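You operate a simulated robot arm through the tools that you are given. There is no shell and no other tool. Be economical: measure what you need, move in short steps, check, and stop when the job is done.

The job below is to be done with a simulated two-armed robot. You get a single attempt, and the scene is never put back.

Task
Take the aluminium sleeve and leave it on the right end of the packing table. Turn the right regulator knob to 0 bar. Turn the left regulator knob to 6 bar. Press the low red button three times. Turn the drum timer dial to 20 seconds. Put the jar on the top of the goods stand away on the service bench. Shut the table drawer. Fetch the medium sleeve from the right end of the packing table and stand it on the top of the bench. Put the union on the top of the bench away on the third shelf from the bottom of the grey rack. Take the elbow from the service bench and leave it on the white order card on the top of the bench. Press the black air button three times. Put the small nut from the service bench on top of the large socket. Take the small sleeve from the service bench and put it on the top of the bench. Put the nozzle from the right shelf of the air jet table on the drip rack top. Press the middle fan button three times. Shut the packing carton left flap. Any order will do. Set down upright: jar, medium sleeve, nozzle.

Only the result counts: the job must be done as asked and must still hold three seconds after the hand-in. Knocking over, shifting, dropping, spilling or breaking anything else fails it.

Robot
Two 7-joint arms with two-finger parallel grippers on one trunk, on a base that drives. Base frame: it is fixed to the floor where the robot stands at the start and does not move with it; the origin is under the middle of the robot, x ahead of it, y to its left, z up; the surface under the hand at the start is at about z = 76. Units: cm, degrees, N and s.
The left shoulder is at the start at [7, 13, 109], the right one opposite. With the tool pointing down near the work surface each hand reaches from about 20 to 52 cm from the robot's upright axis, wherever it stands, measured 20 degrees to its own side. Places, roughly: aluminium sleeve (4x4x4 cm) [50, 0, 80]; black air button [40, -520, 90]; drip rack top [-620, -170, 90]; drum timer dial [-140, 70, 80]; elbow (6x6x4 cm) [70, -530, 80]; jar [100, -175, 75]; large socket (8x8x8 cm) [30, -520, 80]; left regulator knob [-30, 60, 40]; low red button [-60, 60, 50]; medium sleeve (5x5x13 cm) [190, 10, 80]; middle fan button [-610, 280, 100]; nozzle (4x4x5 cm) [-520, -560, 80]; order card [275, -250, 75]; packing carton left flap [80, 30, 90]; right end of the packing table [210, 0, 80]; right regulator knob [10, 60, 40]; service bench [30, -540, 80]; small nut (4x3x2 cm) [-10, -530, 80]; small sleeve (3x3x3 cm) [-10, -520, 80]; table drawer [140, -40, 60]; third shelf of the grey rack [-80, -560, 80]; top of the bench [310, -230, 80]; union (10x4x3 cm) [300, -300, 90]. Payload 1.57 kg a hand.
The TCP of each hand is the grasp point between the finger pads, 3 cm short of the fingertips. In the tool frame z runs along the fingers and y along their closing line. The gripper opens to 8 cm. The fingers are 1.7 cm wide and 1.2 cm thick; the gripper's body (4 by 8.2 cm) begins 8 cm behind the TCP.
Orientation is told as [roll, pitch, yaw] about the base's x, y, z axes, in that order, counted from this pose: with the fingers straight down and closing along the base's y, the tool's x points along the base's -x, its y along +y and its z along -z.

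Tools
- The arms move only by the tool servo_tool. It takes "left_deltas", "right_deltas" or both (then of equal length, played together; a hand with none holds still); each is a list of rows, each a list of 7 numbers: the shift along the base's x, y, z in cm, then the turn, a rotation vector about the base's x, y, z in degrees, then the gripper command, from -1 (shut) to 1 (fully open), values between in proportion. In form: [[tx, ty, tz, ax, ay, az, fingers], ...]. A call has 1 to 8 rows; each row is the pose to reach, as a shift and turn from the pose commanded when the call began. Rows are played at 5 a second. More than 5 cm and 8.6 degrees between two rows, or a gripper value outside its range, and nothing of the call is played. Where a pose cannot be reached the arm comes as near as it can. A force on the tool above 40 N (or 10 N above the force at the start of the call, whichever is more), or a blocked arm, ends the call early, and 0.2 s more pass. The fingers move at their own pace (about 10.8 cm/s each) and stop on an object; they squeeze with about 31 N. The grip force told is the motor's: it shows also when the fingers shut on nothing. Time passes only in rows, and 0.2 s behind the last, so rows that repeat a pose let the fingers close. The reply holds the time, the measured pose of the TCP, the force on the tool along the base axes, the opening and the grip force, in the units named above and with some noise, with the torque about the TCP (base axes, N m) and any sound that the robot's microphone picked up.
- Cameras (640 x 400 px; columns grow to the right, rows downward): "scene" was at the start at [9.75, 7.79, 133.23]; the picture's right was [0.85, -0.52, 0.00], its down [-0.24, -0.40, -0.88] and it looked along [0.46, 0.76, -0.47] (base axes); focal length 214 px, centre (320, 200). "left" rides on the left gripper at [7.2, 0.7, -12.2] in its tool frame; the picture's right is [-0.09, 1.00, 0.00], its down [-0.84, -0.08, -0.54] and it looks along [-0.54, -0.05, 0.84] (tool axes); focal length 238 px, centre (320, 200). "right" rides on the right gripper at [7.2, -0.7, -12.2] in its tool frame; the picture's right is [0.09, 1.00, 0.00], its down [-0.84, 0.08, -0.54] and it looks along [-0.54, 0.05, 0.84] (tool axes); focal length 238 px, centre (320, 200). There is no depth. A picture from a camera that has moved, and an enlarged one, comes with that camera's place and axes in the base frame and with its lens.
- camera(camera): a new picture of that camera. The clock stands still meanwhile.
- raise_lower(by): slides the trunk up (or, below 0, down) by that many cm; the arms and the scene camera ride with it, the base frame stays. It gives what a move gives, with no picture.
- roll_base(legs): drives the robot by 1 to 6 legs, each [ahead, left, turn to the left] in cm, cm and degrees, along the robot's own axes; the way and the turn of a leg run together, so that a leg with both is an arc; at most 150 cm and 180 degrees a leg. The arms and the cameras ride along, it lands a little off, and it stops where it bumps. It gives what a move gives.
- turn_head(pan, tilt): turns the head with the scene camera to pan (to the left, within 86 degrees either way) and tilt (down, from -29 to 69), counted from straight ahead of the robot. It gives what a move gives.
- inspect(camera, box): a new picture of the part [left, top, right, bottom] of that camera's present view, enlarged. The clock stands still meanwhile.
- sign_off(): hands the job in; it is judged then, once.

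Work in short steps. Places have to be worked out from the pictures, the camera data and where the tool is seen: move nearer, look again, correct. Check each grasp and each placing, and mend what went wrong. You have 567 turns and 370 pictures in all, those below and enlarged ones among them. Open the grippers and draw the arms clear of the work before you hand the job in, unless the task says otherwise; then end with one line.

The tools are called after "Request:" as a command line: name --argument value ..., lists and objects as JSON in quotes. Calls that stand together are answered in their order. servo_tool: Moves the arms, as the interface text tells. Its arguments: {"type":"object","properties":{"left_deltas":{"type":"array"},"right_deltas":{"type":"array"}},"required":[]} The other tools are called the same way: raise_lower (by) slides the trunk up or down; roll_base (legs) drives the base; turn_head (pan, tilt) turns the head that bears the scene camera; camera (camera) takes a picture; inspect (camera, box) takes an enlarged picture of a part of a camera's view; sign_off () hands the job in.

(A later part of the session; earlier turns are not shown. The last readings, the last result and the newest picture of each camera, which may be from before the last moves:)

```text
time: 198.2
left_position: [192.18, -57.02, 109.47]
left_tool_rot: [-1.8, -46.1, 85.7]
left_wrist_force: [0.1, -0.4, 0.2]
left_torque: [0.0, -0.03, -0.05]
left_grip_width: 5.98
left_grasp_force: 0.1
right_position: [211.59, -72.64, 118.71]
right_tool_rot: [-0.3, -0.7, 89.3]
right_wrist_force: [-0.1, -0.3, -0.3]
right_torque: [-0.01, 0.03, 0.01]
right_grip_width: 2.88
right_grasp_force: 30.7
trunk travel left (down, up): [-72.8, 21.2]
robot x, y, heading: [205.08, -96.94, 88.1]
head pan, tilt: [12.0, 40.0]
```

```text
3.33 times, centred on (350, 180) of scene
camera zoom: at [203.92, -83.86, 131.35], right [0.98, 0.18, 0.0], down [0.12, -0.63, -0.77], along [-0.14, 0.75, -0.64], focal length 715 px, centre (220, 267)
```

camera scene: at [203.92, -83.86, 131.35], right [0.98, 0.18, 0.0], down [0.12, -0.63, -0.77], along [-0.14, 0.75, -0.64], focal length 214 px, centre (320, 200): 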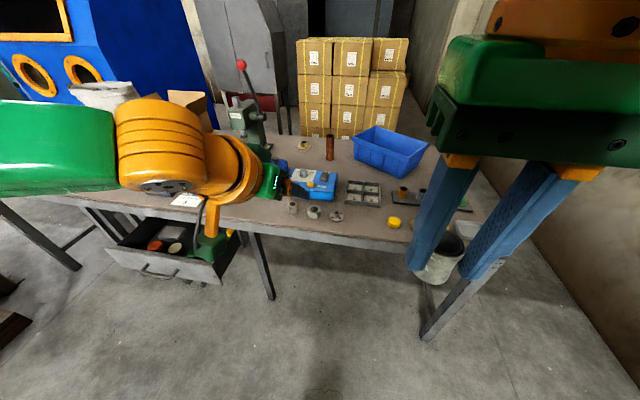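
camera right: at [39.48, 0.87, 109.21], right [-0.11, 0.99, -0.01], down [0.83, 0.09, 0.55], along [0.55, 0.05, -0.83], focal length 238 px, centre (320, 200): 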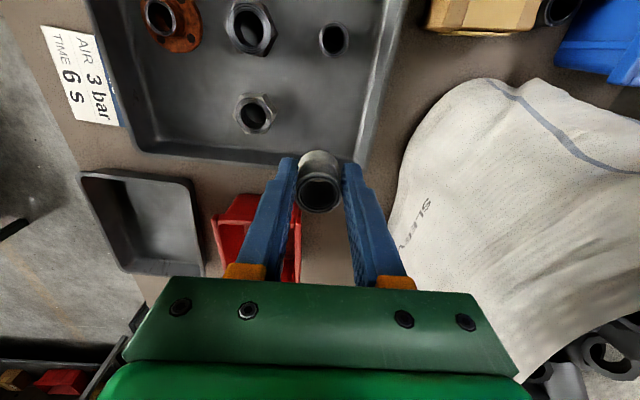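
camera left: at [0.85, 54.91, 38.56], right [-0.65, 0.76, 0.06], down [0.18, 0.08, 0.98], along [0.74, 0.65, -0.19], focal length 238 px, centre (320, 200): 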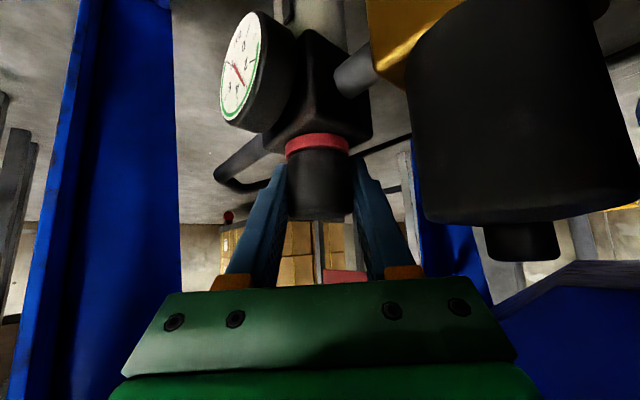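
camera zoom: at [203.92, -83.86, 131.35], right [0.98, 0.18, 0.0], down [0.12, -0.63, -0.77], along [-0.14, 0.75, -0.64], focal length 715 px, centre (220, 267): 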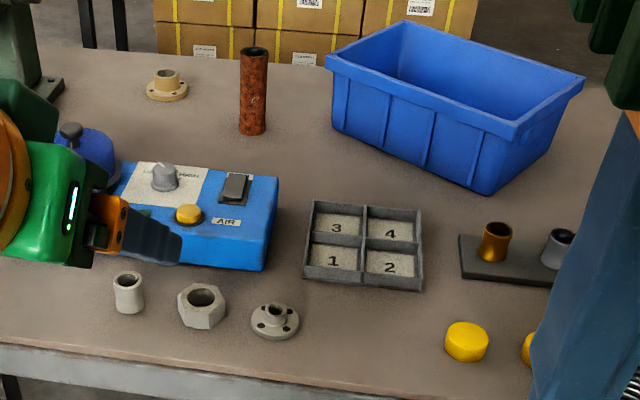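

Medium sleeve is the rusty tube at about (190.6, 15.6). Free spot for the aluminium sleeve: (209.5, -29). First I tuck the left arm (tool down, nearer the body).

Request:
servo_tool --left_deltas '[[-1, -3, 1, -7.7, 0, 0, 0.5], [-2, -6, 2, -15.4, 0, 0, 0.5], [-3, -9, 3, -23, 0, 0, 0.5], [-4, -12, 4, -30.7, 0, 0, 0.5], [-5, -15, 5, -38.4, 0, 0, 0.5], [-6, -18, 5, -46, 0, 0, 0.5]]'

Request:
roll_base --legs '[[36, 0, 1.5]]'

Request:
camera --camera "right"

```text
time: 199.6
left_position: [186.33, -74.89, 114.3]
left_tool_rot: [-5.0, -0.1, 86.9]
left_wrist_force: [0.0, -0.6, -0.8]
left_torque: [0.02, -0.05, -0.01]
left_grip_width: 6.02
left_grasp_force: 0.0
right_position: [211.54, -72.53, 118.6]
right_tool_rot: [-0.4, -0.7, 89.3]
right_wrist_force: [0.5, -1.0, -1.5]
right_torque: [0.01, -0.01, 0.01]
right_grip_width: 2.87
right_grasp_force: 31.3
trunk travel left (down, up): [-72.8, 21.2]
robot x, y, heading: [205.21, -96.86, 88.6]
head pan, tilt: [12.0, 40.0]
```

```text
time: 201.9
left_position: [185.75, -40.3, 114.42]
left_tool_rot: [-4.9, -0.4, 89.1]
left_wrist_force: [0.5, -0.6, 0.9]
left_torque: [-0.02, 0.03, 0.03]
left_grip_width: 5.99
left_grasp_force: 0.0
right_position: [210.89, -37.18, 118.7]
right_tool_rot: [-0.3, -0.9, 91.4]
right_wrist_force: [0.0, 0.2, 0.4]
right_torque: [-0.04, 0.0, 0.01]
right_grip_width: 2.86
right_grasp_force: 30.4
trunk travel left (down, up): [-72.8, 21.2]
robot x, y, heading: [205.92, -62.0, 90.7]
head pan, tilt: [12.0, 40.0]
```

```text
290 pictures are left
camera right: at [211.62, -44.62, 130.77], right [-0.99, -0.12, -0.01], down [-0.1, 0.83, 0.55], along [-0.06, 0.55, -0.83], focal length 238 px, centre (320, 200)
```

right: 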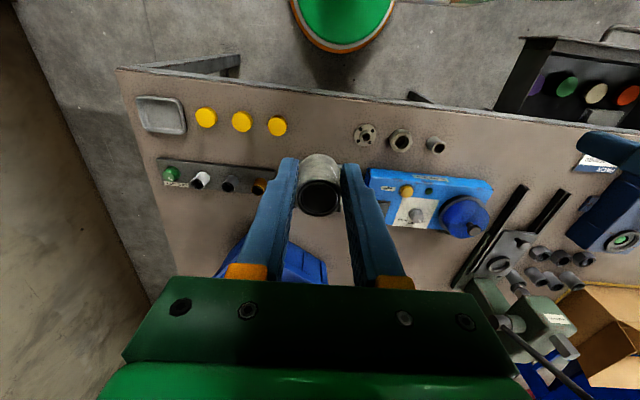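

Free spot confirmed between flange (199.5,-28) and yellow cap (219.6,-27.6). I lower the sleeve over (209.5, -28.5).

Request:
servo_tool --right_deltas '[[-0.2, 1.1, -4.3, 0, 0, 0, -1], [-0.4, 2.2, -8.6, 0, 0, 0, -1], [-0.6, 3.3, -12.9, 0, 0, 0, -1], [-0.8, 4.4, -17.2, 0, 0, 0, -1], [-1, 5.5, -21.5, 0, 0, 0, -1], [-1.2, 6.6, -25.8, 0, 0, 0, -1], [-1.4, 7.7, -30, 0, 0, 0, -1], [-1.4, 8.7, -34, 0, 0, 0, -1]]'

Request:
camera --camera "right"

```text
time: 203.7
left_position: [185.74, -40.12, 114.28]
left_tool_rot: [-4.9, -0.3, 89.1]
left_wrist_force: [-0.6, -0.2, 0.7]
left_torque: [0.01, 0.01, 0.02]
left_grip_width: 6.03
left_grasp_force: 0.0
right_position: [209.57, -28.09, 84.53]
right_tool_rot: [-0.3, -0.7, 91.5]
right_wrist_force: [0.8, 0.8, -0.6]
right_torque: [-0.03, -0.02, -0.03]
right_grip_width: 2.85
right_grasp_force: 30.4
trunk travel left (down, up): [-72.8, 21.2]
robot x, y, heading: [205.03, -62.14, 90.7]
head pan, tilt: [12.0, 40.0]
```

```text
289 pictures are left
camera right: at [210.36, -35.59, 96.64], right [-0.99, -0.12, -0.01], down [-0.1, 0.83, 0.55], along [-0.06, 0.55, -0.83], focal length 238 px, centre (320, 200)
```

right: 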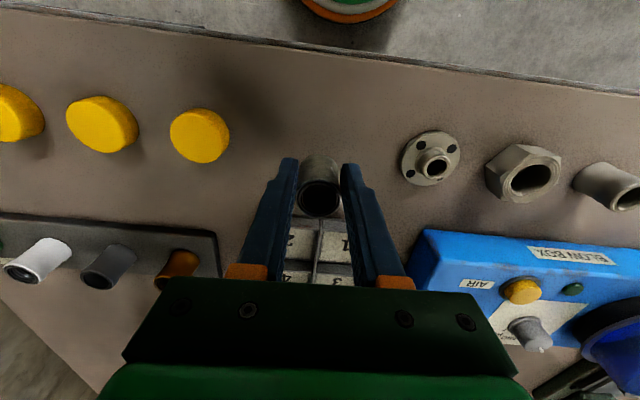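

Shift 1.5 cm away from the compartment box and lower to contact.

Request:
servo_tool --right_deltas '[[0, -1.5, -1.5, 0, 0, 0, -1], [0, -1.5, -3, 0, 0, 0, -1], [0, -1.5, -3.8, 0, 0, 0, -1], [0, -1.5, -4.4, 0, 0, 0, -1], [0, -1.5, -5, 0, 0, 0, -1]]'

```text
time: 204.9
left_position: [185.78, -39.98, 114.24]
left_tool_rot: [-4.8, -0.2, 89.1]
left_wrist_force: [0.0, 0.7, -0.4]
left_torque: [-0.04, 0.01, -0.04]
left_grip_width: 5.99
left_grasp_force: 0.1
right_position: [209.57, -29.61, 79.45]
right_tool_rot: [-0.4, -0.5, 91.4]
right_wrist_force: [-0.5, -1.1, 0.8]
right_torque: [-0.01, 0.03, 0.03]
right_grip_width: 0.0
right_grasp_force: 20.8
trunk travel left (down, up): [-72.8, 21.2]
robot x, y, heading: [205.34, -62.03, 90.6]
head pan, tilt: [12.0, 40.0]
```

The fingers closed to 0: the sleeve slipped out. Look.

Request:
camera --camera "right"

Request:
camera --camera "scene"

```text
288 pictures are left
camera right: at [210.28, -37.09, 91.55], right [-0.99, -0.12, -0.01], down [-0.1, 0.83, 0.55], along [-0.06, 0.55, -0.84], focal length 238 px, centre (320, 200)
```

right: 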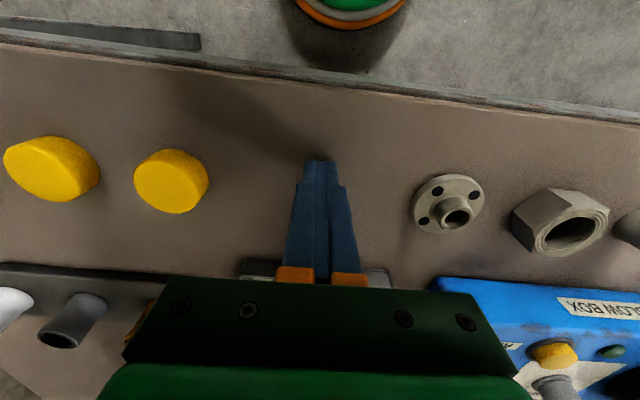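

```text
287 pictures are left
camera scene: at [203.65, -48.4, 131.29], right [0.98, 0.22, 0.0], down [0.14, -0.63, -0.76], along [-0.17, 0.75, -0.64], focal length 214 px, centre (320, 200)
```

scene: 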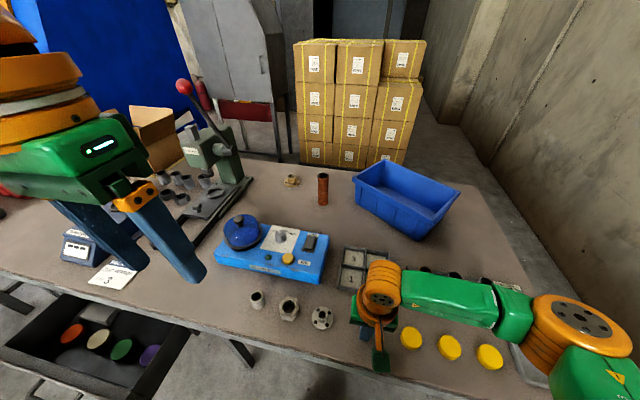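

The sleeve may be hidden behind the gripper. I raise the hand and look.

Request:
servo_tool --right_deltas '[[0, 0, 4.5, 0, 0, 0, -1], [0, 0, 9, 0, 0, 0, -1], [0, 0, 13.5, 0, 0, 0, -1], [0, 0, 18, 0, 0, 0, -1], [0, -3, 20, 0, 0, 0, -1]]'

Request:
camera --camera "right"

Request:
inspect --camera "scene" --box '[300, 220, 460, 340]'

```text
time: 206.1
left_position: [185.83, -40.27, 114.3]
left_tool_rot: [-4.9, -0.4, 89.1]
left_wrist_force: [-0.8, -0.5, 0.1]
left_torque: [0.0, 0.01, 0.0]
left_grip_width: 6.0
left_grasp_force: 0.0
right_position: [209.47, -32.92, 99.69]
right_tool_rot: [-0.4, -0.8, 91.4]
right_wrist_force: [0.1, 0.1, -0.5]
right_torque: [0.0, -0.03, 0.02]
right_grip_width: 0.02
right_grasp_force: 21.7
trunk travel left (down, up): [-72.8, 21.2]
robot x, y, heading: [205.47, -61.87, 90.5]
head pan, tilt: [12.0, 40.0]
```

```text
286 pictures are left
camera right: at [210.16, -40.29, 111.87], right [-0.99, -0.12, -0.01], down [-0.1, 0.83, 0.55], along [-0.06, 0.55, -0.83], focal length 238 px, centre (320, 200)
```

right: 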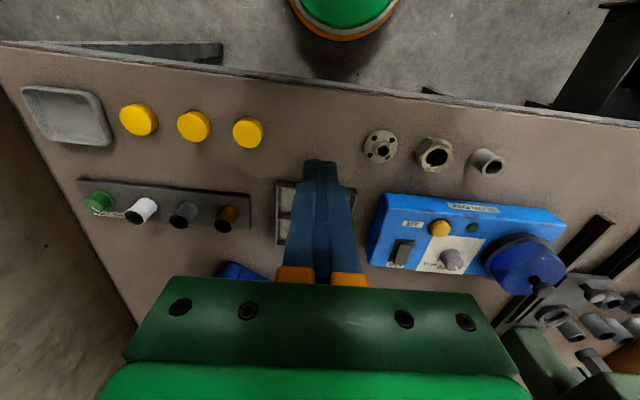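

```text
3.33 times, centred on (380, 280) of scene
camera zoom: at [203.63, -48.74, 131.36], right [0.98, 0.22, 0.0], down [0.14, -0.63, -0.77], along [-0.17, 0.75, -0.64], focal length 715 px, centre (120, -67)
```

zoom: 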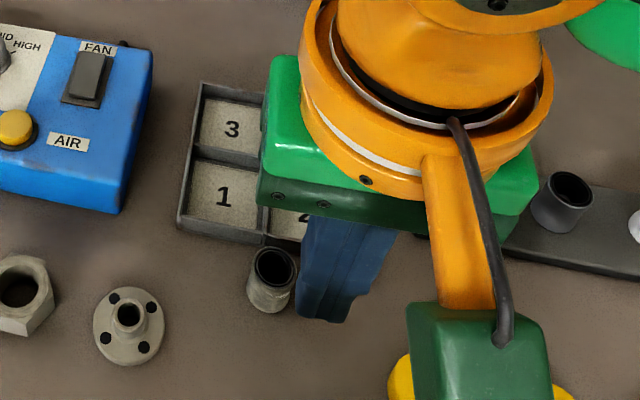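

The sleeve stands upright at about (209, -24) on the right end. Next the medium sleeve (190, 15): I drive 13 cm ahead and 5 cm right for the left arm to reach.

Request:
roll_base --legs '[[12.5, -5, 0]]'

Request:
camera --camera "scene"

```text
time: 207.4
left_position: [190.32, -27.85, 114.34]
left_tool_rot: [-4.9, -0.4, 89.2]
left_wrist_force: [-0.1, 0.7, -0.4]
left_torque: [0.02, 0.05, -0.04]
left_grip_width: 6.0
left_grasp_force: 0.1
right_position: [214.01, -20.22, 99.77]
right_tool_rot: [-0.4, -0.8, 91.5]
right_wrist_force: [0.4, 0.9, -0.4]
right_torque: [0.0, 0.01, -0.04]
right_grip_width: 0.0
right_grasp_force: 21.5
trunk travel left (down, up): [-72.8, 21.2]
robot x, y, heading: [210.48, -49.3, 90.6]
head pan, tilt: [12.0, 40.0]
```

```text
284 pictures are left
camera scene: at [208.22, -36.38, 131.38], right [0.98, 0.22, 0.0], down [0.14, -0.63, -0.77], along [-0.17, 0.75, -0.64], focal length 214 px, centre (320, 200)
```

scene: 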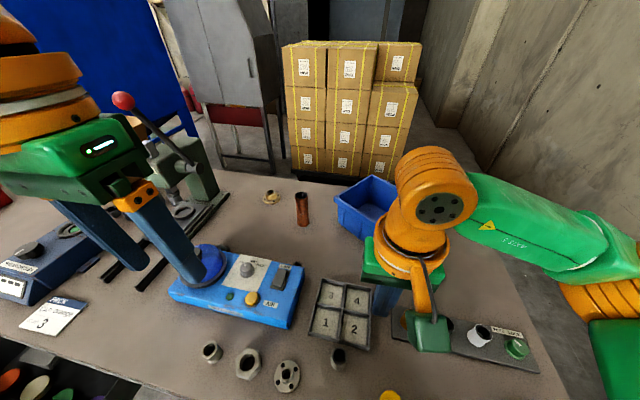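

I extend the left hand forward over the blow box, tilting it to about 55°.

Request:
servo_tool --left_deltas '[[0, 3.5, -1, 7, 0, 0, 1], [0, 7, -2, 14, 0, 0, 1], [0, 10.5, -4, 21, 0, 0, 1], [0, 14, -6, 28, 0, 0, 1], [0, 18, -8, 35, 0, 0, 1], [0, 22, -10, 42, 0, 0, 1], [0, 25, -12, 49, 0, 0, 1], [0, 28, -14, 55, 0, 0, 1]]'

Request:
camera --camera "left"

```text
time: 209.2
left_position: [190.25, 0.75, 100.02]
left_tool_rot: [-4.0, -55.2, 88.8]
left_wrist_force: [0.4, -1.2, -0.1]
left_torque: [-0.02, 0.0, -0.04]
left_grip_width: 8.01
left_grasp_force: 0.1
right_position: [214.01, -20.03, 99.7]
right_tool_rot: [-0.4, -0.6, 91.4]
right_wrist_force: [-1.1, 0.8, -0.6]
right_torque: [0.01, -0.03, 0.0]
right_grip_width: 0.03
right_grasp_force: 21.3
trunk travel left (down, up): [-72.8, 21.2]
robot x, y, heading: [210.07, -49.67, 90.9]
head pan, tilt: [12.0, 40.0]
```

```text
283 pictures are left
camera left: at [188.51, -13.34, 101.17], right [-0.99, 0.13, 0.04], down [0.04, 0.03, 1.0], along [0.13, 0.99, -0.03], focal length 238 px, centre (320, 200)
```

left: 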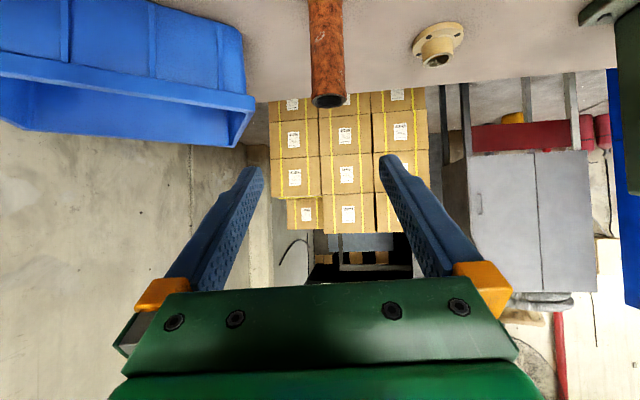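

Sleeve's top at about (190.8, 15, 88). I move in along the tool axis and grip.

Request:
servo_tool --left_deltas '[[0.3, 1.5, -4, 0, 0, 0, 1], [0.5, 4, -8, 0, 0, 0, 1], [0.6, 8, -10.5, 0, 0, 0, 1], [0.6, 11.5, -13, 0, 0, 0, 1], [0.6, 14, -15, 0, 0, 0, 1], [0.6, 14, -15, 0, 0, 0, -1], [0.6, 14, -15, 0, 0, 0, -1], [0.6, 14, -15, 0, 0, 0, -1]]'

Request:
camera --camera "left"

```text
time: 211.0
left_position: [188.61, 7.47, 90.63]
left_tool_rot: [-3.8, -55.2, 88.7]
left_wrist_force: [0.1, -0.7, -0.2]
left_torque: [0.03, 0.02, 0.03]
left_grip_width: 0.0
left_grasp_force: 21.5
left hand out of reach, approached as far as the arm can: row 3, 4, 5, 6, 7, 8
right_position: [214.05, -20.29, 99.67]
right_tool_rot: [-0.3, -0.8, 91.4]
right_wrist_force: [-0.1, -0.1, 0.5]
right_torque: [-0.01, 0.01, -0.02]
right_grip_width: 0.0
right_grasp_force: 21.7
trunk travel left (down, up): [-72.8, 21.2]
robot x, y, heading: [210.25, -49.68, 91.0]
head pan, tilt: [12.0, 40.0]
```

```text
282 pictures are left
camera left: at [186.78, -6.57, 91.72], right [-0.99, 0.13, 0.04], down [0.04, 0.03, 1.0], along [0.13, 0.99, -0.03], focal length 238 px, centre (320, 200)
```

left: 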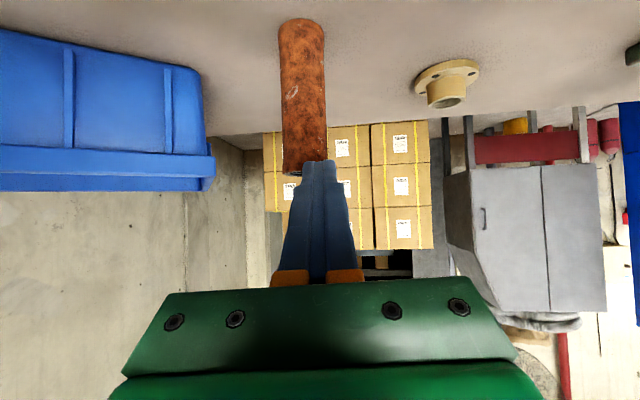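

Out of reach by ~8 cm. I pull the hand back, open, tilt it more, then edge the base closer.

Request:
servo_tool --left_deltas '[[0.5, -4, 2, 0, 0, 0, -1], [1, -8, 3, 0, 0, 0, 1], [1.5, -8, 3, 6, 0, 0, 1], [2, -8, 3, 12, 0, 0, 1], [2, -8, 3, 18, 0, 0, 1]]'

Request:
roll_base --legs '[[6, 0, 0]]'

Request:
camera --camera "left"

```text
time: 212.2
left_position: [190.38, -0.63, 94.1]
left_tool_rot: [-2.3, -73.4, 87.3]
left_wrist_force: [-0.5, -0.2, -0.4]
left_torque: [0.0, 0.02, 0.01]
left_grip_width: 8.01
left_grasp_force: 0.0
right_position: [214.1, -20.22, 99.66]
right_tool_rot: [-0.2, -0.6, 91.4]
right_wrist_force: [-0.2, 0.3, -1.1]
right_torque: [-0.01, 0.0, 0.0]
right_grip_width: 0.0
right_grasp_force: 21.4
trunk travel left (down, up): [-72.8, 21.2]
robot x, y, heading: [210.61, -49.33, 90.8]
head pan, tilt: [12.0, 40.0]
```

```text
time: 213.2
left_position: [190.28, 4.75, 94.21]
left_tool_rot: [-2.1, -73.5, 87.2]
left_wrist_force: [0.2, 0.4, -0.2]
left_torque: [-0.01, -0.01, -0.02]
left_grip_width: 8.0
left_grasp_force: 0.0
right_position: [213.91, -14.82, 99.79]
right_tool_rot: [-0.3, -0.9, 91.5]
right_wrist_force: [-0.6, -0.6, -0.3]
right_torque: [0.09, -0.05, -0.01]
right_grip_width: 0.01
right_grasp_force: 21.3
trunk travel left (down, up): [-72.8, 21.2]
robot x, y, heading: [209.94, -43.52, 90.8]
head pan, tilt: [12.0, 40.0]
```

```text
281 pictures are left
camera left: at [188.43, -8.84, 90.86], right [-0.99, 0.11, 0.08], down [0.04, -0.29, 0.96], along [0.13, 0.95, 0.28], focal length 238 px, centre (320, 200)
```

left: 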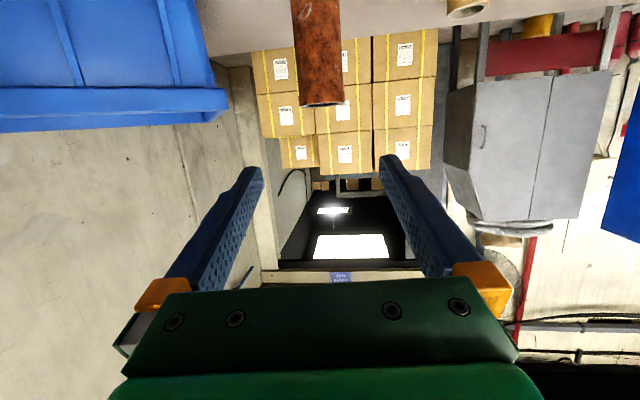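

Base is closer now. I ease the tilt back to ~60° (to keep the camera bracket off the blow box) and go to the sleeve.

Request:
servo_tool --left_deltas '[[0.2, 0, -1, -6, 0, 0, 1], [0.4, 1, -3.5, -12, 0, 0, 1], [0.6, 3.5, -6.5, -12, 0, 0, 1], [0.6, 6.5, -8.5, -12, 0, 0, 1], [0.6, 9.6, -9, -12, 0, 0, 1]]'

Request:
camera --camera "left"

```text
time: 214.4
left_position: [189.1, 10.85, 89.32]
left_tool_rot: [-3.5, -61.3, 88.4]
left_wrist_force: [0.6, 0.7, 0.2]
left_torque: [-0.01, -0.02, 0.02]
left_grip_width: 7.99
left_grasp_force: 0.0
left hand out of reach, approached as far as the arm can: row 3, 4, 5
right_position: [213.98, -14.48, 99.62]
right_tool_rot: [-0.3, -0.6, 91.6]
right_wrist_force: [-0.5, 0.4, -0.9]
right_torque: [-0.02, 0.01, -0.03]
right_grip_width: 0.0
right_grasp_force: 21.4
trunk travel left (down, up): [-72.8, 21.2]
robot x, y, heading: [210.06, -43.5, 90.5]
head pan, tilt: [12.0, 40.0]
```

```text
280 pictures are left
camera left: at [187.22, -3.23, 88.94], right [-0.99, 0.12, 0.05], down [0.04, -0.08, 1.0], along [0.13, 0.99, 0.07], focal length 238 px, centre (320, 200)
```

left: 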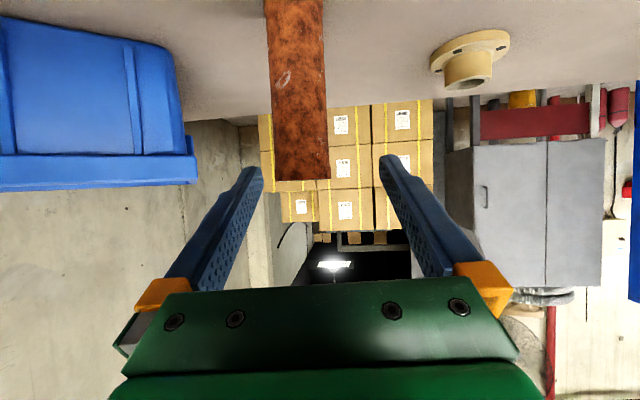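

I edge the base 4 cm further ahead and 2 cm right, checking.

Request:
roll_base --legs '[[3.5, -2, 0]]'

Request:
servo_tool --left_deltas '[[0, 0.3, -2, 0, 0, 0, 1], [0, 0.5, -4.5, 0, 0, 0, 1]]'

Request:
camera --camera "left"

```text
time: 215.3
left_position: [190.85, 14.27, 89.53]
left_tool_rot: [-3.6, -61.5, 88.7]
left_wrist_force: [0.4, -0.9, -0.2]
left_torque: [0.02, -0.01, -0.02]
left_grip_width: 7.99
left_grasp_force: 0.0
right_position: [215.74, -11.02, 99.96]
right_tool_rot: [-0.5, -1.0, 91.5]
right_wrist_force: [0.3, 0.0, -0.2]
right_torque: [0.03, 0.02, -0.01]
right_grip_width: 0.01
right_grasp_force: 20.8
trunk travel left (down, up): [-72.8, 21.2]
robot x, y, heading: [211.81, -39.92, 90.6]
head pan, tilt: [12.0, 40.0]
```

```text
time: 215.9
left_position: [189.82, 12.93, 87.96]
left_tool_rot: [-3.5, -61.3, 88.5]
left_wrist_force: [0.6, 0.5, -0.4]
left_torque: [-0.01, 0.0, 0.01]
left_grip_width: 8.02
left_grasp_force: 0.0
left hand out of reach, approached as far as the arm can: row 1, 2
right_position: [215.81, -10.79, 99.86]
right_tool_rot: [-0.4, -0.8, 91.6]
right_wrist_force: [-0.2, -0.1, -0.3]
right_torque: [-0.01, 0.02, -0.01]
right_grip_width: 0.02
right_grasp_force: 20.8
trunk travel left (down, up): [-72.8, 21.2]
robot x, y, heading: [211.93, -40.05, 90.8]
head pan, tilt: [12.0, 40.0]
```

```text
279 pictures are left
camera left: at [187.97, -1.15, 87.48], right [-0.99, 0.12, 0.05], down [0.04, -0.08, 1.0], along [0.13, 0.99, 0.07], focal length 238 px, centre (320, 200)
```

left: 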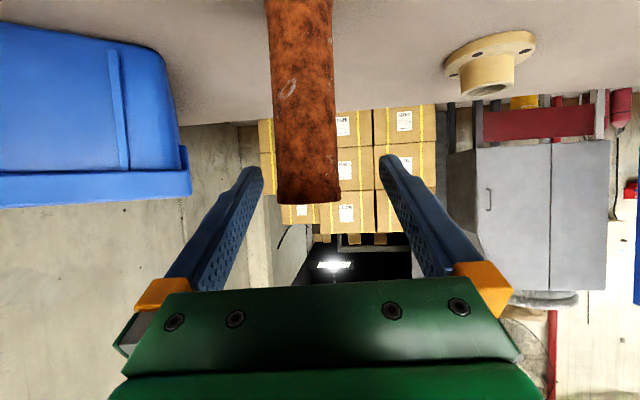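

I nudge the base 1.5 ahead/1 right and lower the trunk 2 cm to grip deeper, then close.

Request:
roll_base --legs '[[1.5, -1, 0]]'

Request:
raise_lower --by -2

Request:
servo_tool --left_deltas '[[0, 0, 0, 0, 0, 0, -0.2], [0, 0, 0, 0, 0, 0, -1], [0, 0, 0, 0, 0, 0, -1], [0, 0, 0, 0, 0, 0, -1]]'

Request:
camera --camera "left"

```text
time: 216.7
left_position: [190.67, 14.35, 87.89]
left_tool_rot: [-3.6, -61.4, 88.6]
left_wrist_force: [-0.6, -0.3, -0.6]
left_torque: [0.01, -0.04, -0.03]
left_grip_width: 7.99
left_grasp_force: 0.1
right_position: [216.7, -9.37, 99.88]
right_tool_rot: [-0.4, -1.0, 91.5]
right_wrist_force: [-0.1, -0.5, -0.1]
right_torque: [-0.01, -0.01, 0.03]
right_grip_width: 0.0
right_grasp_force: 21.2
trunk travel left (down, up): [-72.8, 21.2]
robot x, y, heading: [213.41, -38.24, 90.6]
head pan, tilt: [12.0, 40.0]
```

```text
time: 217.3
left_position: [190.74, 14.64, 85.76]
left_tool_rot: [-3.4, -61.3, 88.5]
left_wrist_force: [0.4, 0.6, 0.0]
left_torque: [0.01, 0.03, 0.02]
left_grip_width: 8.0
left_grasp_force: 0.2
right_position: [216.81, -9.16, 97.72]
right_tool_rot: [-0.3, -0.7, 91.5]
right_wrist_force: [0.0, -0.4, -0.3]
right_torque: [-0.01, 0.03, -0.03]
right_grip_width: 0.0
right_grasp_force: 20.9
trunk travel left (down, up): [-70.8, 23.2]
robot x, y, heading: [213.26, -38.35, 90.9]
head pan, tilt: [12.0, 40.0]
```

```text
time: 218.3
left_position: [190.75, 14.6, 85.81]
left_tool_rot: [-3.5, -61.3, 88.4]
left_wrist_force: [-4.2, 1.4, 1.6]
left_torque: [0.2, 0.45, -0.03]
left_grip_width: 3.9
left_grasp_force: 30.8
right_position: [216.72, -9.35, 97.68]
right_tool_rot: [-0.4, -0.7, 91.6]
right_wrist_force: [0.3, -0.5, -0.2]
right_torque: [0.0, 0.02, -0.03]
right_grip_width: 0.02
right_grasp_force: 21.3
trunk travel left (down, up): [-70.8, 23.2]
robot x, y, heading: [213.12, -38.18, 90.8]
head pan, tilt: [12.0, 40.0]
```

```text
278 pictures are left
camera left: at [188.92, 0.47, 85.47], right [-0.99, 0.12, 0.05], down [0.04, -0.08, 1.0], along [0.13, 0.99, 0.07], focal length 238 px, centre (320, 200)
```

left: 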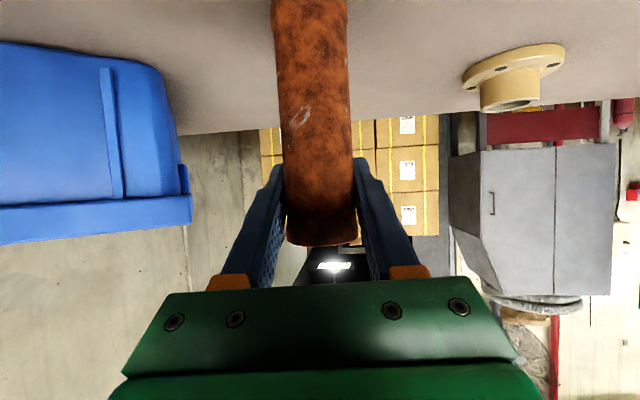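

Gripped (3.9 cm). I lift with the trunk 18 cm and back the base off 30 cm.

Request:
raise_lower --by 18

Request:
roll_base --legs '[[-32, 0, 0]]'

Request:
turn_head --pan 45 --tilt 40

Request:
camera --camera "scene"

```text
time: 220.3
left_position: [190.82, 14.75, 103.71]
left_tool_rot: [-3.5, -61.1, 88.6]
left_wrist_force: [0.0, 0.0, -7.2]
left_torque: [0.07, 0.02, 0.02]
left_grip_width: 3.84
left_grasp_force: 30.7
right_position: [216.72, -8.99, 115.69]
right_tool_rot: [-0.4, -0.5, 91.6]
right_wrist_force: [0.0, -0.1, 1.1]
right_torque: [-0.04, 0.01, 0.01]
right_grip_width: 0.01
right_grasp_force: 22.0
trunk travel left (down, up): [-88.8, 5.2]
robot x, y, heading: [213.2, -38.51, 90.7]
head pan, tilt: [12.0, 40.0]
```

```text
time: 222.5
left_position: [191.59, -17.48, 103.58]
left_tool_rot: [-3.5, -61.0, 88.0]
left_wrist_force: [-0.3, -0.1, -6.2]
left_torque: [0.01, 0.01, 0.0]
left_grip_width: 3.88
left_grasp_force: 30.9
right_position: [217.37, -41.3, 115.62]
right_tool_rot: [-0.4, -0.5, 91.1]
right_wrist_force: [-0.1, 0.7, 0.5]
right_torque: [0.0, 0.01, 0.01]
right_grip_width: 0.0
right_grasp_force: 21.0
trunk travel left (down, up): [-88.8, 5.2]
robot x, y, heading: [213.44, -71.01, 90.5]
head pan, tilt: [12.0, 40.0]
```

```text
time: 223.5
left_position: [191.52, -17.77, 103.68]
left_tool_rot: [-3.4, -61.2, 88.0]
left_wrist_force: [-1.0, -0.8, -6.7]
left_torque: [0.02, 0.01, 0.02]
left_grip_width: 3.89
left_grasp_force: 31.1
right_position: [217.26, -41.52, 115.74]
right_tool_rot: [-0.3, -0.7, 91.0]
right_wrist_force: [0.1, 0.9, 0.4]
right_torque: [0.04, 0.03, 0.03]
right_grip_width: 0.02
right_grasp_force: 21.0
trunk travel left (down, up): [-88.8, 5.2]
robot x, y, heading: [213.41, -70.83, 90.5]
head pan, tilt: [45.0, 40.0]
```

```text
277 pictures are left
camera scene: at [207.23, -59.73, 147.33], right [0.7, 0.71, 0.0], down [0.46, -0.45, -0.77], along [-0.54, 0.54, -0.64], focal length 214 px, centre (320, 200)
```

scene: 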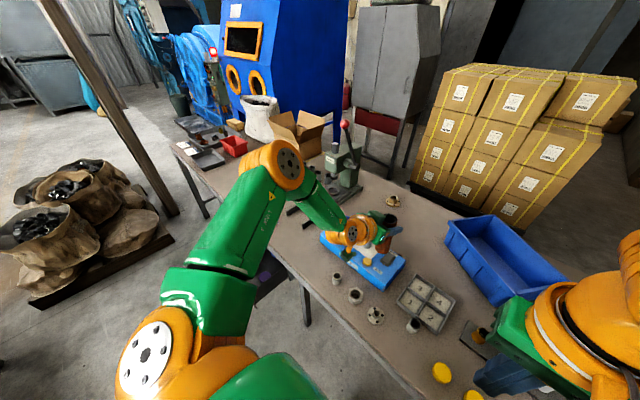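

The sleeve is secure (≈6.5 N). I bring it to the bench: back to y≈-216, shift left, turn to face +x, and look.

Request:
roll_base --legs '[[-140, 18, 0], [0, 0, -90]]'

Request:
turn_head --pan 0 --tilt 35

Request:
camera --camera "scene"

```text
time: 234.3
left_position: [248.41, -189.06, 103.73]
left_tool_rot: [-3.5, -61.1, -2.9]
left_wrist_force: [0.8, -1.1, -7.0]
left_torque: [0.01, -0.02, -0.01]
left_grip_width: 3.87
left_grasp_force: 31.0
right_position: [224.13, -214.42, 115.62]
right_tool_rot: [-0.4, -0.6, 0.2]
right_wrist_force: [0.6, -0.3, -0.2]
right_torque: [0.04, 0.02, -0.01]
right_grip_width: 0.0
right_grasp_force: 21.1
trunk travel left (down, up): [-88.8, 5.2]
robot x, y, heading: [194.78, -210.04, -0.6]
head pan, tilt: [45.0, 40.0]
```

```text
time: 235.4
left_position: [248.5, -189.17, 103.79]
left_tool_rot: [-3.4, -61.1, -2.9]
left_wrist_force: [-0.4, 0.4, -7.0]
left_torque: [-0.03, -0.02, 0.01]
left_grip_width: 3.87
left_grasp_force: 30.5
right_position: [224.13, -214.41, 115.65]
right_tool_rot: [-0.4, -0.6, 0.2]
right_wrist_force: [0.7, -0.9, 0.1]
right_torque: [0.01, -0.03, 0.0]
right_grip_width: 0.0
right_grasp_force: 21.6
trunk travel left (down, up): [-88.8, 5.2]
robot x, y, heading: [194.83, -210.05, -0.2]
head pan, tilt: [0.0, 35.0]
```

```text
276 pictures are left
camera scene: at [208.92, -210.1, 148.08], right [-0.01, -1.0, 0.0], down [-0.58, 0.0, -0.82], along [0.82, -0.01, -0.58], focal length 214 px, centre (320, 200)
```

scene: 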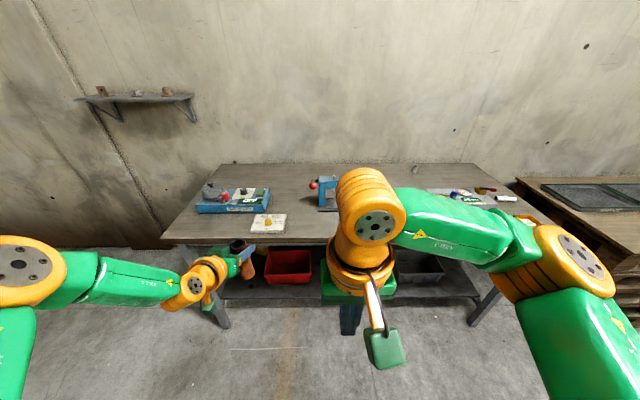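

I zoom in on the bench top.

Request:
inspect --camera "scene" --box '[160, 150, 360, 275]'

Request:
inspect --camera "scene" --box '[380, 150, 580, 275]'

```text
3.20 times, centred on (260, 212) of scene
camera zoom: at [208.92, -210.1, 148.08], right [-0.01, -1.0, 0.0], down [-0.58, 0.0, -0.82], along [0.82, -0.01, -0.58], focal length 686 px, centre (512, 160)
```

zoom: 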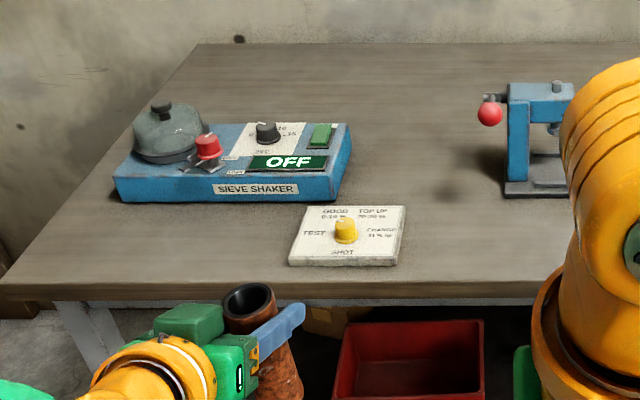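

```text
3.20 times, centred on (480, 212) of scene
camera zoom: at [208.92, -210.1, 148.08], right [-0.01, -1.0, 0.0], down [-0.58, 0.0, -0.82], along [0.82, -0.01, -0.58], focal length 686 px, centre (-192, 160)
```

zoom: 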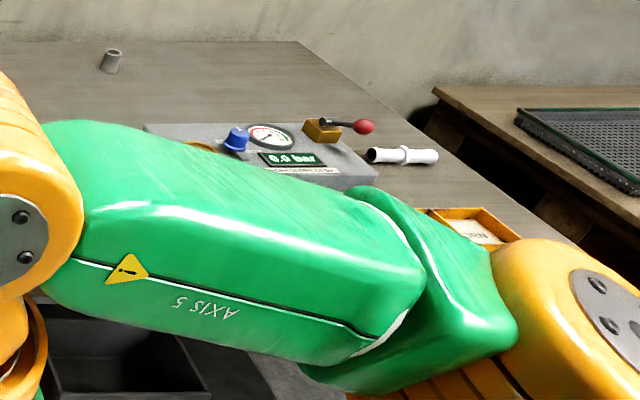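

Bench top is at about z=77, near edge x≈276. A free patch is near (290, -203). I drive so the left hand comes above it.

Request:
roll_base --legs '[[41, -14, 0]]'

Request:
camera --camera "left"

Request:
camera --camera "scene"

```text
time: 238.1
left_position: [290.49, -203.8, 103.88]
left_tool_rot: [-3.6, -61.2, -3.5]
left_wrist_force: [0.1, 0.3, -6.1]
left_torque: [0.02, -0.04, 0.02]
left_grip_width: 3.87
left_grasp_force: 31.5
right_position: [265.87, -229.15, 115.74]
right_tool_rot: [-0.3, -0.8, -0.3]
right_wrist_force: [-0.8, 0.2, -0.1]
right_torque: [-0.01, 0.02, -0.02]
right_grip_width: 0.0
right_grasp_force: 21.1
trunk travel left (down, up): [-88.8, 5.2]
robot x, y, heading: [237.08, -224.85, -0.9]
head pan, tilt: [0.0, 35.0]
```

```text
273 pictures are left
camera left: at [276.48, -201.66, 103.43], right [0.16, 0.99, 0.05], down [-0.08, -0.04, 1.0], along [0.98, -0.16, 0.07], focal length 238 px, centre (320, 200)
```

left: 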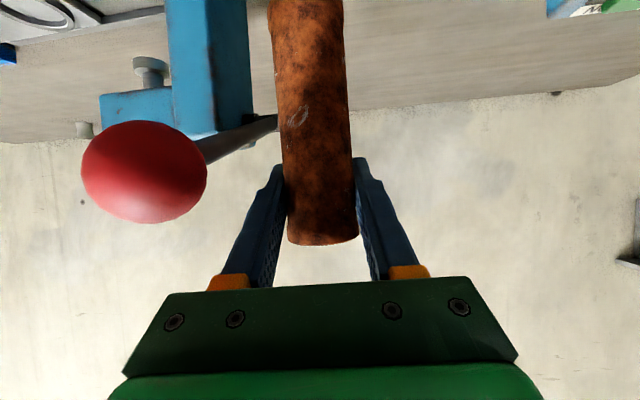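

```text
272 pictures are left
camera scene: at [250.69, -224.57, 148.11], right [-0.02, -1.0, 0.0], down [-0.57, 0.01, -0.82], along [0.82, -0.02, -0.57], focal length 214 px, centre (320, 200)
```

scene: 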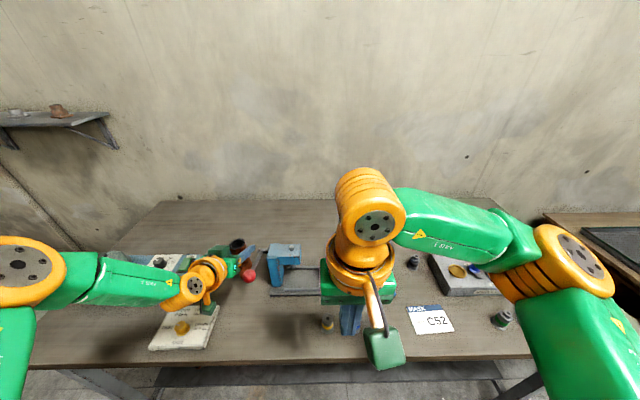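

The lever's red ball of the press (283, -208, 103) is very near my fingers. I first move straight left 6.5 cm, away from it.

Request:
roll_base --legs '[[0, 6.5, 0]]'

Request:
camera --camera "left"

Request:
inspect --camera "scene" --box '[130, 220, 350, 360]'

```text
time: 239.1
left_position: [290.74, -198.43, 103.97]
left_tool_rot: [-2.5, -61.0, -4.5]
left_wrist_force: [0.5, -1.9, -5.6]
left_torque: [0.07, 0.0, 0.05]
left_grip_width: 3.88
left_grasp_force: 31.3
right_position: [266.13, -223.54, 115.67]
right_tool_rot: [0.1, -0.6, -0.5]
right_wrist_force: [-0.1, -0.3, 0.6]
right_torque: [0.05, 0.01, 0.01]
right_grip_width: 0.0
right_grasp_force: 21.5
trunk travel left (down, up): [-88.8, 5.2]
robot x, y, heading: [236.93, -217.98, -1.4]
head pan, tilt: [0.0, 35.0]
```

```text
271 pictures are left
camera left: at [276.85, -196.11, 103.56], right [0.16, 0.99, 0.06], down [-0.08, -0.05, 1.0], along [0.98, -0.16, 0.07], focal length 238 px, centre (320, 200)
```

left: 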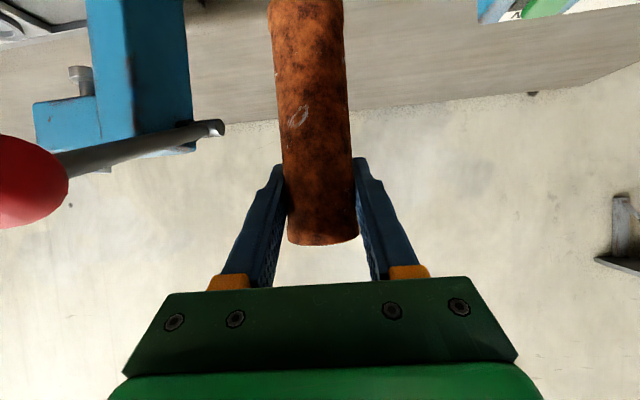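

```text
2.86 times, centred on (240, 290) of scene
camera zoom: at [251.06, -219.34, 148.08], right [-0.02, -1.0, -0.01], down [-0.57, 0.02, -0.82], along [0.82, -0.01, -0.58], focal length 613 px, centre (549, -57)
```

zoom: 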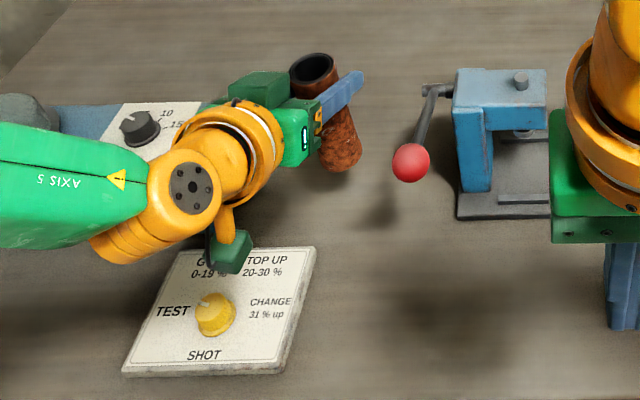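

Clear of the ball now. I lower the trunk 12 cm, then settle by small steps.

Request:
raise_lower --by -12

Request:
servo_tool --left_deltas '[[0, 0, -1.5, 0, 0, 0, -1], [0, 0, -3, 0, 0, 0, -1], [0, 0, -4, 0, 0, 0, -1], [0, 0, -4.6, 0, 0, 0, -1]]'

Request:
camera --camera "left"

```text
time: 240.6
left_position: [290.39, -197.94, 92.25]
left_tool_rot: [-3.1, -61.6, -4.0]
left_wrist_force: [0.9, 0.2, 21.6]
left_torque: [0.53, -0.42, -0.08]
left_grip_width: 3.89
left_grasp_force: 30.2
right_position: [265.47, -222.92, 103.83]
right_tool_rot: [-0.2, -1.0, -0.5]
right_wrist_force: [0.4, -0.1, -0.2]
right_torque: [0.0, 0.0, -0.03]
right_grip_width: 0.01
right_grasp_force: 21.1
trunk travel left (down, up): [-76.8, 17.2]
robot x, y, heading: [236.89, -218.08, -1.5]
head pan, tilt: [0.0, 35.0]
```

```text
time: 241.6
left_position: [289.17, -197.22, 91.14]
left_tool_rot: [-2.9, -61.5, -4.2]
left_wrist_force: [8.0, -5.9, 23.8]
left_torque: [-0.13, -0.01, 0.0]
left_grip_width: 3.89
left_grasp_force: 31.2
left hand out of reach, approached as far as the arm can: row 1, 2, 3, 4
right_position: [265.75, -223.29, 103.76]
right_tool_rot: [-0.1, -0.9, -0.6]
right_wrist_force: [0.2, 0.3, 0.0]
right_torque: [0.0, 0.01, -0.02]
right_grip_width: 0.0
right_grasp_force: 21.4
trunk travel left (down, up): [-76.8, 17.2]
robot x, y, heading: [237.14, -218.06, -1.2]
head pan, tilt: [0.0, 35.0]
```

```text
269 pictures are left
camera left: at [275.19, -195.01, 90.73], right [0.16, 0.99, 0.06], down [-0.08, -0.04, 1.0], along [0.98, -0.16, 0.07], focal length 238 px, centre (320, 200)
```

left: 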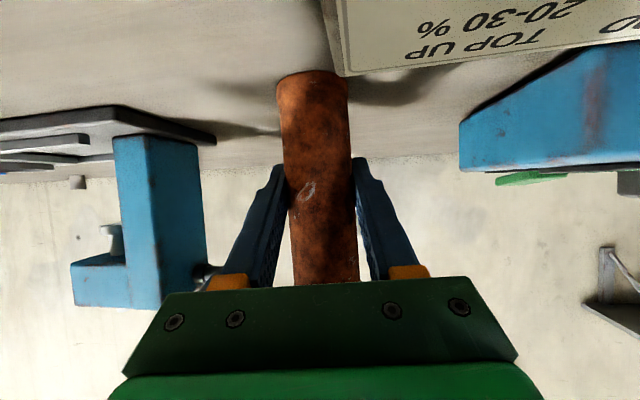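

The sleeve already bears on the bench (its top is at about z=84) but close to the plate's corner. I lift it, shift to x+3, y-1, and check.

Request:
raise_lower --by 5

Request:
roll_base --legs '[[3.5, -1.2, 0]]'

Request:
inspect --camera "scene" --box '[130, 220, 350, 360]'

Request:
camera --camera "left"

```text
time: 242.5
left_position: [289.49, -196.76, 95.61]
left_tool_rot: [-3.6, -61.0, -3.6]
left_wrist_force: [0.2, 1.1, -7.1]
left_torque: [-0.01, 0.0, -0.01]
left_grip_width: 3.86
left_grasp_force: 30.9
right_position: [266.22, -222.64, 108.62]
right_tool_rot: [-0.4, -0.5, -0.5]
right_wrist_force: [-0.1, 0.4, 0.1]
right_torque: [0.0, 0.05, 0.03]
right_grip_width: 0.0
right_grasp_force: 21.5
trunk travel left (down, up): [-81.8, 12.2]
robot x, y, heading: [236.84, -217.91, -1.1]
head pan, tilt: [0.0, 35.0]
```

```text
time: 243.4
left_position: [292.67, -197.89, 96.01]
left_tool_rot: [-3.7, -61.5, -3.4]
left_wrist_force: [-0.8, 1.5, -7.3]
left_torque: [-0.01, 0.0, 0.01]
left_grip_width: 3.88
left_grasp_force: 31.2
right_position: [269.17, -223.74, 108.9]
right_tool_rot: [-0.5, -0.9, -0.5]
right_wrist_force: [-0.5, 0.3, 0.3]
right_torque: [-0.02, -0.04, -0.01]
right_grip_width: 0.0
right_grasp_force: 20.7
trunk travel left (down, up): [-81.8, 12.2]
robot x, y, heading: [240.31, -219.42, -1.2]
head pan, tilt: [0.0, 35.0]
```

```text
2.86 times, centred on (240, 290) of scene
camera zoom: at [253.84, -219.17, 141.17], right [-0.02, -1.0, 0.0], down [-0.57, 0.01, -0.82], along [0.82, -0.02, -0.57], focal length 613 px, centre (549, -57)
```

zoom: 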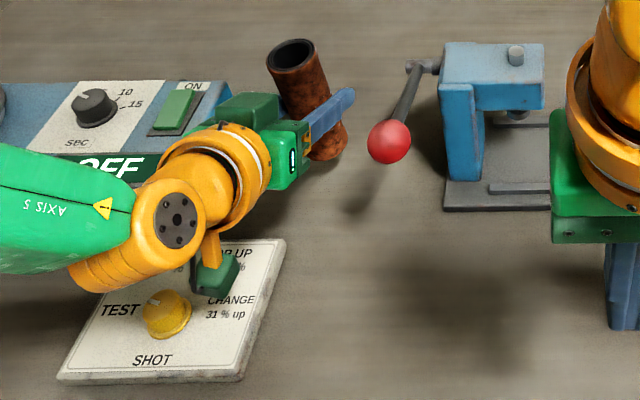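

```text
267 pictures are left
camera left: at [278.6, -195.63, 95.6], right [0.16, 0.99, 0.05], down [-0.08, -0.04, 1.0], along [0.98, -0.16, 0.07], focal length 238 px, centre (320, 200)
```

left: 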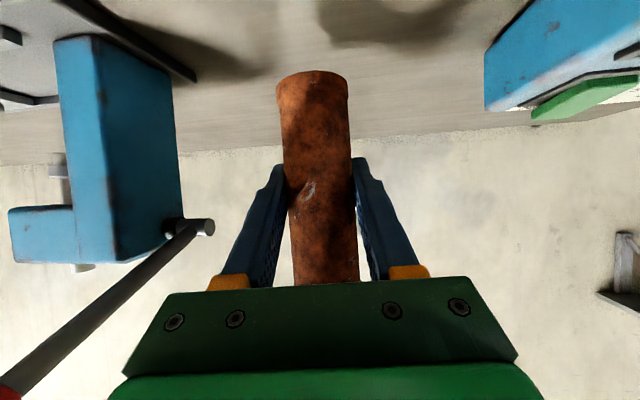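

Clear of plate and ball. Lower the trunk 4.5 cm and check the force.

Request:
raise_lower --by -4.5

```text
time: 244.2
left_position: [293.2, -198.11, 91.18]
left_tool_rot: [-3.5, -61.1, -3.5]
left_wrist_force: [0.1, -0.1, -6.0]
left_torque: [-0.02, 0.02, -0.02]
left_grip_width: 3.89
left_grasp_force: 31.2
right_position: [269.88, -223.93, 104.23]
right_tool_rot: [-0.3, -0.5, -0.6]
right_wrist_force: [0.1, -0.7, 0.0]
right_torque: [0.01, 0.01, 0.0]
right_grip_width: 0.01
right_grasp_force: 20.6
trunk travel left (down, up): [-77.3, 16.7]
robot x, y, heading: [240.61, -219.3, -1.2]
head pan, tilt: [0.0, 35.0]
```

Still free (earlier it rested on the plate). I continue lowering in small steps.

Request:
raise_lower --by -0.8

Request:
raise_lower --by -0.5

```text
time: 244.8
left_position: [293.02, -198.16, 91.11]
left_tool_rot: [-3.1, -61.9, -3.7]
left_wrist_force: [10.1, 5.6, 26.5]
left_torque: [0.6, -0.12, -0.1]
left_grip_width: 3.84
left_grasp_force: 31.5
right_position: [269.45, -224.05, 103.58]
right_tool_rot: [-0.4, -0.9, -0.5]
right_wrist_force: [0.4, 0.7, 0.0]
right_torque: [0.01, -0.03, 0.01]
right_grip_width: 0.02
right_grasp_force: 20.8
trunk travel left (down, up): [-76.5, 17.5]
robot x, y, heading: [240.34, -219.39, -1.2]
head pan, tilt: [0.0, 35.0]
```

```text
time: 245.4
left_position: [292.66, -198.3, 90.25]
left_tool_rot: [-3.1, -61.3, -3.9]
left_wrist_force: [4.5, 1.8, 22.9]
left_torque: [0.57, -0.01, -0.06]
left_grip_width: 3.87
left_grasp_force: 30.6
right_position: [269.12, -224.22, 103.12]
right_tool_rot: [-0.2, -1.0, -0.6]
right_wrist_force: [-0.4, 0.6, -0.1]
right_torque: [0.01, -0.02, -0.01]
right_grip_width: 0.01
right_grasp_force: 21.2
trunk travel left (down, up): [-76.0, 18.0]
robot x, y, heading: [240.66, -219.44, -1.1]
head pan, tilt: [0.0, 35.0]
```

In contact. I open the fingers and check that it stands.

Request:
servo_tool --left_deltas '[[0, 0, 0, 0, 0, 0, 0.2], [0, 0, 0, 0, 0, 0, 0.6], [0, 0, 0, 0, 0, 0, 0.8]]'

Request:
camera --camera "left"

```text
time: 246.2
left_position: [293.05, -198.07, 90.08]
left_tool_rot: [-3.4, -61.1, -3.7]
left_wrist_force: [0.1, 0.1, 0.7]
left_torque: [0.01, -0.01, 0.01]
left_grip_width: 7.2
left_grasp_force: 0.2
right_position: [269.65, -224.04, 102.89]
right_tool_rot: [-0.3, -0.6, -0.6]
right_wrist_force: [-0.6, -0.7, 0.9]
right_torque: [0.01, 0.0, -0.03]
right_grip_width: 0.01
right_grasp_force: 20.9
trunk travel left (down, up): [-76.0, 18.0]
robot x, y, heading: [240.43, -219.14, -1.1]
head pan, tilt: [0.0, 35.0]
```

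```text
266 pictures are left
camera left: at [278.98, -195.86, 89.66], right [0.16, 0.99, 0.05], down [-0.08, -0.04, 1.0], along [0.98, -0.16, 0.07], focal length 238 px, centre (320, 200)
```

left: 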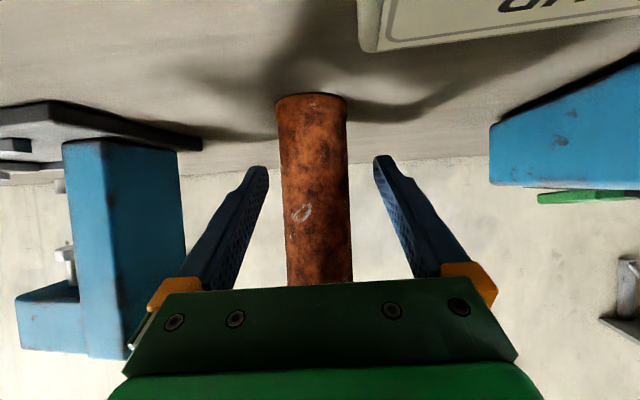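

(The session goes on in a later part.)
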